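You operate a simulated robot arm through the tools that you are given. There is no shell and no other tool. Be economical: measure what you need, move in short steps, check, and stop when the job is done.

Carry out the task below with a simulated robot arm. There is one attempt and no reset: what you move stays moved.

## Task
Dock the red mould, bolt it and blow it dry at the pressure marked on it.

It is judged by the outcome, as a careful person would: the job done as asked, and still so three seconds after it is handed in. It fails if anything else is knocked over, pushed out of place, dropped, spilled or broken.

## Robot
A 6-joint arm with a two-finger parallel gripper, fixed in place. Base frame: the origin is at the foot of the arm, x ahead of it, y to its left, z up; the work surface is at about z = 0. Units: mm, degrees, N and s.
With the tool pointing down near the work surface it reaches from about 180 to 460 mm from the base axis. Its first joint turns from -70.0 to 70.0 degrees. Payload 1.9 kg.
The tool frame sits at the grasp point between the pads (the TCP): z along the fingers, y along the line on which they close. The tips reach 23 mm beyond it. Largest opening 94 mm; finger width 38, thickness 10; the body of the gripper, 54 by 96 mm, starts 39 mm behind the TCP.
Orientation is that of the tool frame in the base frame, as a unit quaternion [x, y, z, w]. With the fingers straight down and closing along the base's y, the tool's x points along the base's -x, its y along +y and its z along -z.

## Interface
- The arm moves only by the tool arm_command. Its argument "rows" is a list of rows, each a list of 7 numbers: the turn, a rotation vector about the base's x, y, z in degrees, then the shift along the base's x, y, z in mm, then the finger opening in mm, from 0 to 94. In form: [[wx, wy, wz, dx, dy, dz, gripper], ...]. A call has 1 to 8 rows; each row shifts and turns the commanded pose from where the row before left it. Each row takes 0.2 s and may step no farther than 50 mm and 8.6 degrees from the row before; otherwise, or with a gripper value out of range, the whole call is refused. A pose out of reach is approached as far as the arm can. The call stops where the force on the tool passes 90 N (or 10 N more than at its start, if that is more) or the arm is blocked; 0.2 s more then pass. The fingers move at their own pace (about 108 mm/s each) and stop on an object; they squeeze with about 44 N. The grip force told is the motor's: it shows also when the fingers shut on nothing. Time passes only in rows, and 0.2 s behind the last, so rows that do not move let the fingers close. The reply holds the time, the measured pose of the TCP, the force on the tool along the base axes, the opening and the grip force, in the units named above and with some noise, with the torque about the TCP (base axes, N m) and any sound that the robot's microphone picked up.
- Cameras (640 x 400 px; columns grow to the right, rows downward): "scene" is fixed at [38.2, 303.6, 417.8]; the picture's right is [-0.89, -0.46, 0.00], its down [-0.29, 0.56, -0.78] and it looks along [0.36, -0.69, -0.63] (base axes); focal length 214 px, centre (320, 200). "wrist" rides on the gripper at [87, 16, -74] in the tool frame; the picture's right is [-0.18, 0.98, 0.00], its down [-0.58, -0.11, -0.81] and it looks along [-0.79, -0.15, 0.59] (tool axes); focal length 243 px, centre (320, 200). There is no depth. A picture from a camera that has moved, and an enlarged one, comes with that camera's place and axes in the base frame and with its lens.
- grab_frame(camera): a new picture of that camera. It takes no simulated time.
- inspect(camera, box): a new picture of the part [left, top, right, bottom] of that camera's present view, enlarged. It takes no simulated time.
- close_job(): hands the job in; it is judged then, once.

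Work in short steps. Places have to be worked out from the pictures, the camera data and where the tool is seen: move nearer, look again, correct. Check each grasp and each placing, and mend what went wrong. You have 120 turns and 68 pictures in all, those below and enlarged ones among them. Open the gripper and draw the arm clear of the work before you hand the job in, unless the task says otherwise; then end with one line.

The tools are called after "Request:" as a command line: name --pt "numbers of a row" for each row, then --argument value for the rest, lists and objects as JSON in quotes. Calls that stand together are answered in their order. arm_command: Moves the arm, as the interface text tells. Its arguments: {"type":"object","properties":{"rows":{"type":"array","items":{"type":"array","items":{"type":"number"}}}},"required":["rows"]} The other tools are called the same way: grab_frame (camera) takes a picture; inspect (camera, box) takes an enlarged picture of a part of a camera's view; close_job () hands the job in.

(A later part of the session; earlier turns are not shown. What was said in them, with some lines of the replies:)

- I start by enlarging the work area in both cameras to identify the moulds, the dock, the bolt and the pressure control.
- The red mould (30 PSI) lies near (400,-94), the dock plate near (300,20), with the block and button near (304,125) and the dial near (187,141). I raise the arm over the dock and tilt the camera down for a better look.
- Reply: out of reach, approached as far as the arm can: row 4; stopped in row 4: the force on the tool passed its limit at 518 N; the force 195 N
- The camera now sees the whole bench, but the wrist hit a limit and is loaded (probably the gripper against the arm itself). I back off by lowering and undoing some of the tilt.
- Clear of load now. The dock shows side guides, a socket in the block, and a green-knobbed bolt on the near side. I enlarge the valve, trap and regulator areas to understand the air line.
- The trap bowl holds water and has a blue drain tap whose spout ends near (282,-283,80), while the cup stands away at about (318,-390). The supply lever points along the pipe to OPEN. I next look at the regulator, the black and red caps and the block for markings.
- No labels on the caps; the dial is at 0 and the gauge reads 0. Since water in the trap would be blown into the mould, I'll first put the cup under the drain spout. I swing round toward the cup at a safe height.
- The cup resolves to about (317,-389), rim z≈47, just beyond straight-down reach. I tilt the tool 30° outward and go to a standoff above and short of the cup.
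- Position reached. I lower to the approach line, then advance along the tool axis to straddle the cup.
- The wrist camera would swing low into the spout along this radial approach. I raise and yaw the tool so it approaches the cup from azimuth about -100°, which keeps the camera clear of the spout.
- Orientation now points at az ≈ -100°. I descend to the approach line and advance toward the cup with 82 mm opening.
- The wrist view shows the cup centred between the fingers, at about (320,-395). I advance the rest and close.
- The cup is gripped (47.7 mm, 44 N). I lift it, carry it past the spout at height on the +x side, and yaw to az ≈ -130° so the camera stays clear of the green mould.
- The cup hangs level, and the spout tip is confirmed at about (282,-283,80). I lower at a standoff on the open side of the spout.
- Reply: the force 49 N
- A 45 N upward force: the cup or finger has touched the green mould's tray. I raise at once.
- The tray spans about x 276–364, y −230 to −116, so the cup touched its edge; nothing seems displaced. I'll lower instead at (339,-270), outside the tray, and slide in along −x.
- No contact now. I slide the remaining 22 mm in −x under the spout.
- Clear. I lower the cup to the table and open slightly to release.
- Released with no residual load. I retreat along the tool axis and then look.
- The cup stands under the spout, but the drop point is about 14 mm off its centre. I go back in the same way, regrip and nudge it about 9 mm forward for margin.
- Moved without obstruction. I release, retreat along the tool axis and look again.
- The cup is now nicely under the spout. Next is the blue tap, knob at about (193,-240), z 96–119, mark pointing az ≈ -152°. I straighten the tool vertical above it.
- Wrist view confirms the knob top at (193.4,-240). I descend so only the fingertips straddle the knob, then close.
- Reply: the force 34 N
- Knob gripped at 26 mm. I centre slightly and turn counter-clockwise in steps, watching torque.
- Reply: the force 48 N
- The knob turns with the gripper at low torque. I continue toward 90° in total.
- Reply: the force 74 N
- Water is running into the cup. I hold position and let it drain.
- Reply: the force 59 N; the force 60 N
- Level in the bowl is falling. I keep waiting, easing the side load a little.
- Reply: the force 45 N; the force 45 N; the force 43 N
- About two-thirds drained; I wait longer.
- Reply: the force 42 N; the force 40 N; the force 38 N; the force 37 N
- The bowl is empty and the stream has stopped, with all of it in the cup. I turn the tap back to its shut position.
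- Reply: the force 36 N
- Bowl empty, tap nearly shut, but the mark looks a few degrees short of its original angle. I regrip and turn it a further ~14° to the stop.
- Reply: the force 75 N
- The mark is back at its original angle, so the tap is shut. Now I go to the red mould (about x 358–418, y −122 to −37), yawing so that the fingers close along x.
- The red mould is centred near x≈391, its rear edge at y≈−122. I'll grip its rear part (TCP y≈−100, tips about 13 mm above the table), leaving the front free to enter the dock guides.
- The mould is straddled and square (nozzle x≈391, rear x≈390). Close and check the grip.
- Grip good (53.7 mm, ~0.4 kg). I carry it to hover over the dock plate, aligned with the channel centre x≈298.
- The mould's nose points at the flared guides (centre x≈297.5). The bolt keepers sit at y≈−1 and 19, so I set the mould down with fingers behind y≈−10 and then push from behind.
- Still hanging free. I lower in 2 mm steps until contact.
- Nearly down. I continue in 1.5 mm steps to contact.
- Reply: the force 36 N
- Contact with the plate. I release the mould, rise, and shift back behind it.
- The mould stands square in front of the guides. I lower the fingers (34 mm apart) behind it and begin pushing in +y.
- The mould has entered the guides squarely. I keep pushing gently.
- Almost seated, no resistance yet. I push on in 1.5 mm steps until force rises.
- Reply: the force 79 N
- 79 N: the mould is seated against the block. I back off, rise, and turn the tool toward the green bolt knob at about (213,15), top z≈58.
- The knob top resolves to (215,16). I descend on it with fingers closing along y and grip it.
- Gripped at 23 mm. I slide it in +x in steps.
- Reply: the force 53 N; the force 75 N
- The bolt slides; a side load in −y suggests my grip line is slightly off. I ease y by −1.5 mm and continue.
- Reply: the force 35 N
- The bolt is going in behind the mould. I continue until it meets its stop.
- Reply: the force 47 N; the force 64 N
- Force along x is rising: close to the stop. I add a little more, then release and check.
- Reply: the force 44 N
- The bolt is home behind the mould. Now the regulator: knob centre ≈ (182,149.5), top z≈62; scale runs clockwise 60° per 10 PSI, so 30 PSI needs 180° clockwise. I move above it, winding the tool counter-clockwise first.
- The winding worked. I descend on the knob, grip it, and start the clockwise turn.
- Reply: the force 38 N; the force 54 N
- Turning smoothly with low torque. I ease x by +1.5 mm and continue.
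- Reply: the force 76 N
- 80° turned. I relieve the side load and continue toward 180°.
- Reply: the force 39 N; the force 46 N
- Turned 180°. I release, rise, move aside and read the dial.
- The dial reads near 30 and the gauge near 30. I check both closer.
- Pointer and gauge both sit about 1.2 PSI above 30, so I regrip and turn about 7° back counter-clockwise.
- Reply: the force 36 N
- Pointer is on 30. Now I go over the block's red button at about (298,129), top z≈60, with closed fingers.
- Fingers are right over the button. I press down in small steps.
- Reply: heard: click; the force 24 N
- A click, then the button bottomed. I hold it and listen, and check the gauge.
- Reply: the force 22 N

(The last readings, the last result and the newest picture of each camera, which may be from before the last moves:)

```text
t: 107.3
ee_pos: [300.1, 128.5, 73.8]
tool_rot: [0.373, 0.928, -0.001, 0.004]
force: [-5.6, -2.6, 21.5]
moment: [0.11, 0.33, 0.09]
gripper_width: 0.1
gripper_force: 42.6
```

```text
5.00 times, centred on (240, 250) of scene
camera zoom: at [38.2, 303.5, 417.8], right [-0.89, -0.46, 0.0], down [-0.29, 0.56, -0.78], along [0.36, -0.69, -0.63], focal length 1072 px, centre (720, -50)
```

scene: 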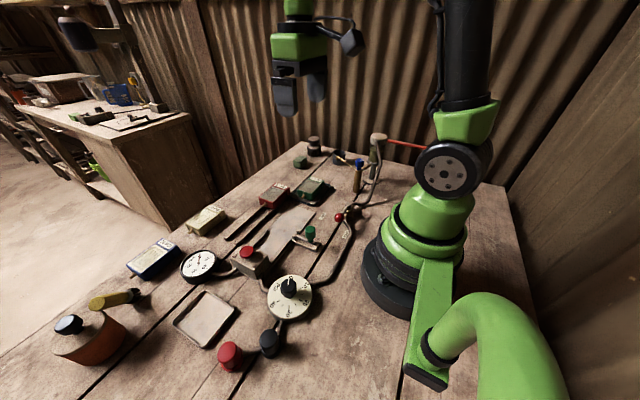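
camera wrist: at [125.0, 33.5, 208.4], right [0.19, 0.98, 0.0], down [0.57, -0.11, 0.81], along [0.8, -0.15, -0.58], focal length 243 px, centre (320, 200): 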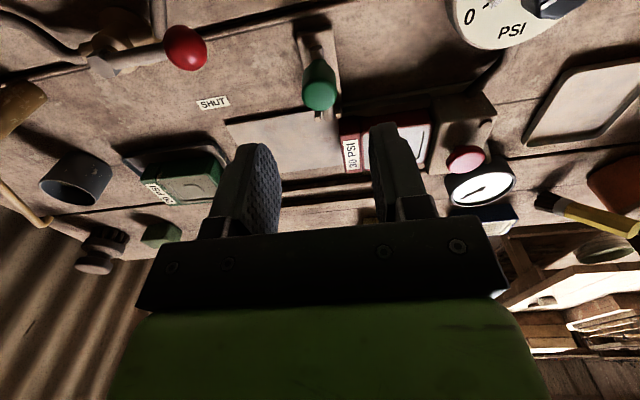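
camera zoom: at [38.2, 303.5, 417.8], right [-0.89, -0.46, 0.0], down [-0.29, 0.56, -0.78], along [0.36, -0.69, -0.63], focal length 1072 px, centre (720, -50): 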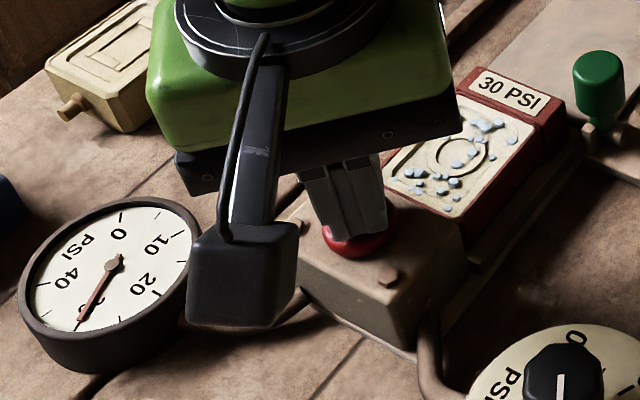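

Air is blowing: the mould is paling and beads of water are being driven off. I keep the button down several seconds longer.

Request:
arm_command --pt "0 0 0 0 0 0 0" --pt "0 0 0 0 0 0 0" --pt "0 0 0 0 0 0 0" --pt "0 0 0 0 0 0 0" --pt "0 0 0 0 0 0 0" --pt "0 0 0 0 0 0 0" --pt "0 0 0 0 0 0 0" --pt "0 0 0 0 0 0 0"

Request:
arm_command --pt "0 0 0 0 0 0 0" --pt "0 0 0 0 0 0 0" --pt "0 0 0 0 0 0 0" --pt "0 0 0 0 0 0 0" --pt "0 0 0 0 0 0 0" --pt "0 0 0 0 0 0 0" --pt "0 0 0 0 0 0 0" --pt "0 0 0 0 0 0 0"

Request:
arm_command --pt "0 0 0 0 0 0 0" --pt "0 0 0 0 0 0 0" --pt "0 0 0 0 0 0 0" --pt "0 0 0 0 0 0 0" --pt "0 0 0 0 0 0 0" --pt "0 0 0 0 0 0 0" --pt "0 0 0 0 0 0 0" --pt "0 0 0 0 0 0 0"

Request:
inspect --camera "scene" --box '[190, 200, 318, 280]'

```text
t: 109.1
ee_pos: [298.3, 128.8, 73.2]
tool_rot: [0.373, 0.928, -0.001, 0.004]
force: [-2.1, 0.0, 21.6]
moment: [0.16, 0.22, 0.0]
gripper_width: 0.3
gripper_force: 42.2
```

```text
t: 110.9
ee_pos: [299.2, 128.5, 72.7]
tool_rot: [0.373, 0.928, -0.001, 0.005]
force: [1.9, 0.6, 21.5]
moment: [0.17, 0.16, -0.03]
gripper_width: 0.1
gripper_force: 42.2
```

```text
t: 112.7
ee_pos: [298.4, 129.1, 73.0]
tool_rot: [0.373, 0.928, 0.0, 0.004]
force: [4.2, 0.1, 22.3]
moment: [0.19, 0.12, -0.05]
gripper_width: 0.2
gripper_force: 42.5
```

```text
5.00 times, centred on (254, 240) of scene
camera zoom: at [38.2, 303.5, 417.8], right [-0.89, -0.46, 0.0], down [-0.29, 0.56, -0.78], along [0.36, -0.69, -0.63], focal length 1072 px, centre (650, 0)
```

zoom: 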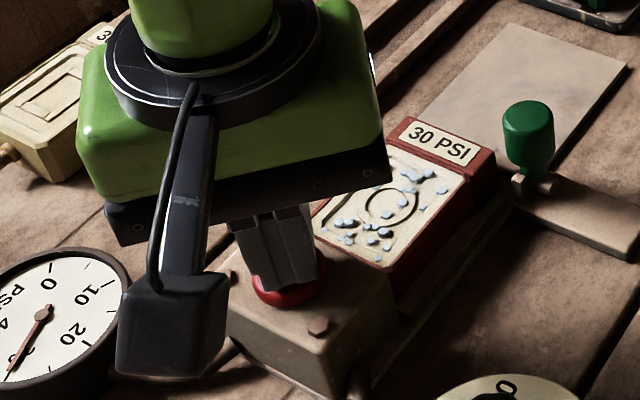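

The mould looks pale (dry) with beads above it while air blows. I release the button, rise, and look again.

Request:
arm_command --pt "0 0 0 0 0 10 0" --pt "0 0 0 0 0 30 0" --pt "0 0 0 0 0 45 0" --pt "0 0 0 -30 -30 20 0" --pt "0 0 0 -30 -30 20 30" --pt "0 0 0 0 -20 0 60" --pt "0 0 0 0 0 0 60"

Request:
inspect --camera "scene" --box '[190, 200, 318, 280]'

```text
t: 114.3
ee_pos: [237.9, 47.6, 198.9]
tool_rot: [0.374, 0.927, -0.002, 0.004]
force: [-0.1, -0.5, 0.5]
moment: [-0.05, 0.04, -0.01]
gripper_width: 59.8
gripper_force: 0.1
```

```text
5.00 times, centred on (254, 240) of scene
camera zoom: at [38.2, 303.6, 417.8], right [-0.89, -0.46, 0.0], down [-0.29, 0.56, -0.78], along [0.36, -0.69, -0.63], focal length 1072 px, centre (650, 0)
```

zoom: 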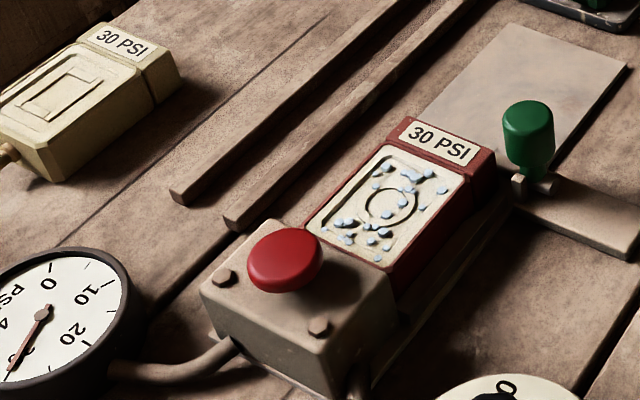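

The face is pale now with beads on it. I check the trap bowl, cup and surroundings to be sure the air was dry and nothing is leaking.

Request:
inspect --camera "scene" --box '[236, 120, 412, 230]'

```text
3.64 times, centred on (324, 175) of scene
camera zoom: at [38.2, 303.6, 417.8], right [-0.89, -0.46, 0.0], down [-0.29, 0.56, -0.78], along [0.36, -0.69, -0.63], focal length 780 px, centre (306, 291)
```

zoom: 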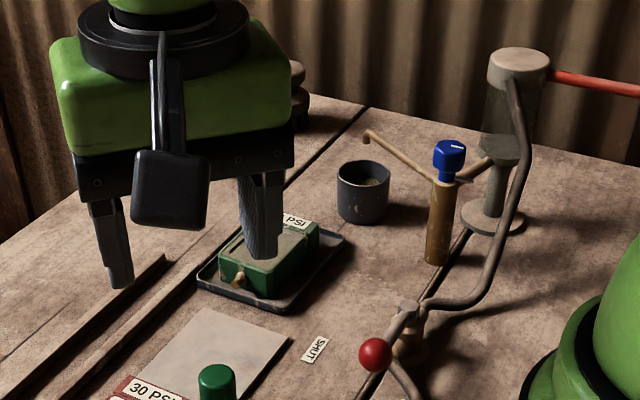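

The trap is empty, the tap is shut, the water is in the cup, and the mould is docked and bolted with the gauge at 30. I draw the arm up and clear with the gripper open.

Request:
arm_command --pt "0 0 0 5 -20 35 94" --pt "0 0 0 5 -20 35 94" --pt "0 0 0 5 -20 30 94" --pt "0 0 0 0 0 0 94"

Request:
grab_frame --camera "scene"

```text
t: 115.3
ee_pos: [252.2, -11.6, 298.3]
tool_rot: [0.374, 0.928, -0.001, 0.004]
force: [0.0, -0.3, -0.3]
moment: [-0.04, -0.01, 0.03]
gripper_width: 94.0
gripper_force: 0.1
```

```text
0 pictures are left
```

scene: 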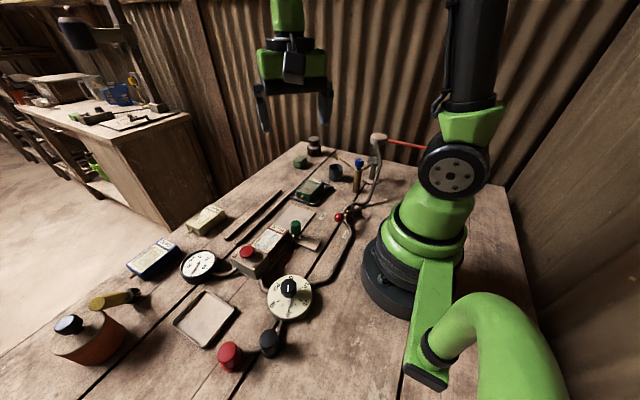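

Everything stands in order and the arm is clear with the gripper open. I hand the job in.

Request:
close_job

```text
The job is handed in.
```

The red mould is docked, bolted and blown at its marked 30 PSI; its face turned pale, but beads of water were still on it at hand-in, so I can't say for certain it is fully dry. Before blowing I drained the full water trap into the cup, which I moved under the spout, and shut the tap again. The cup brushed the green mould's tray once while being moved; nothing looked displaced.
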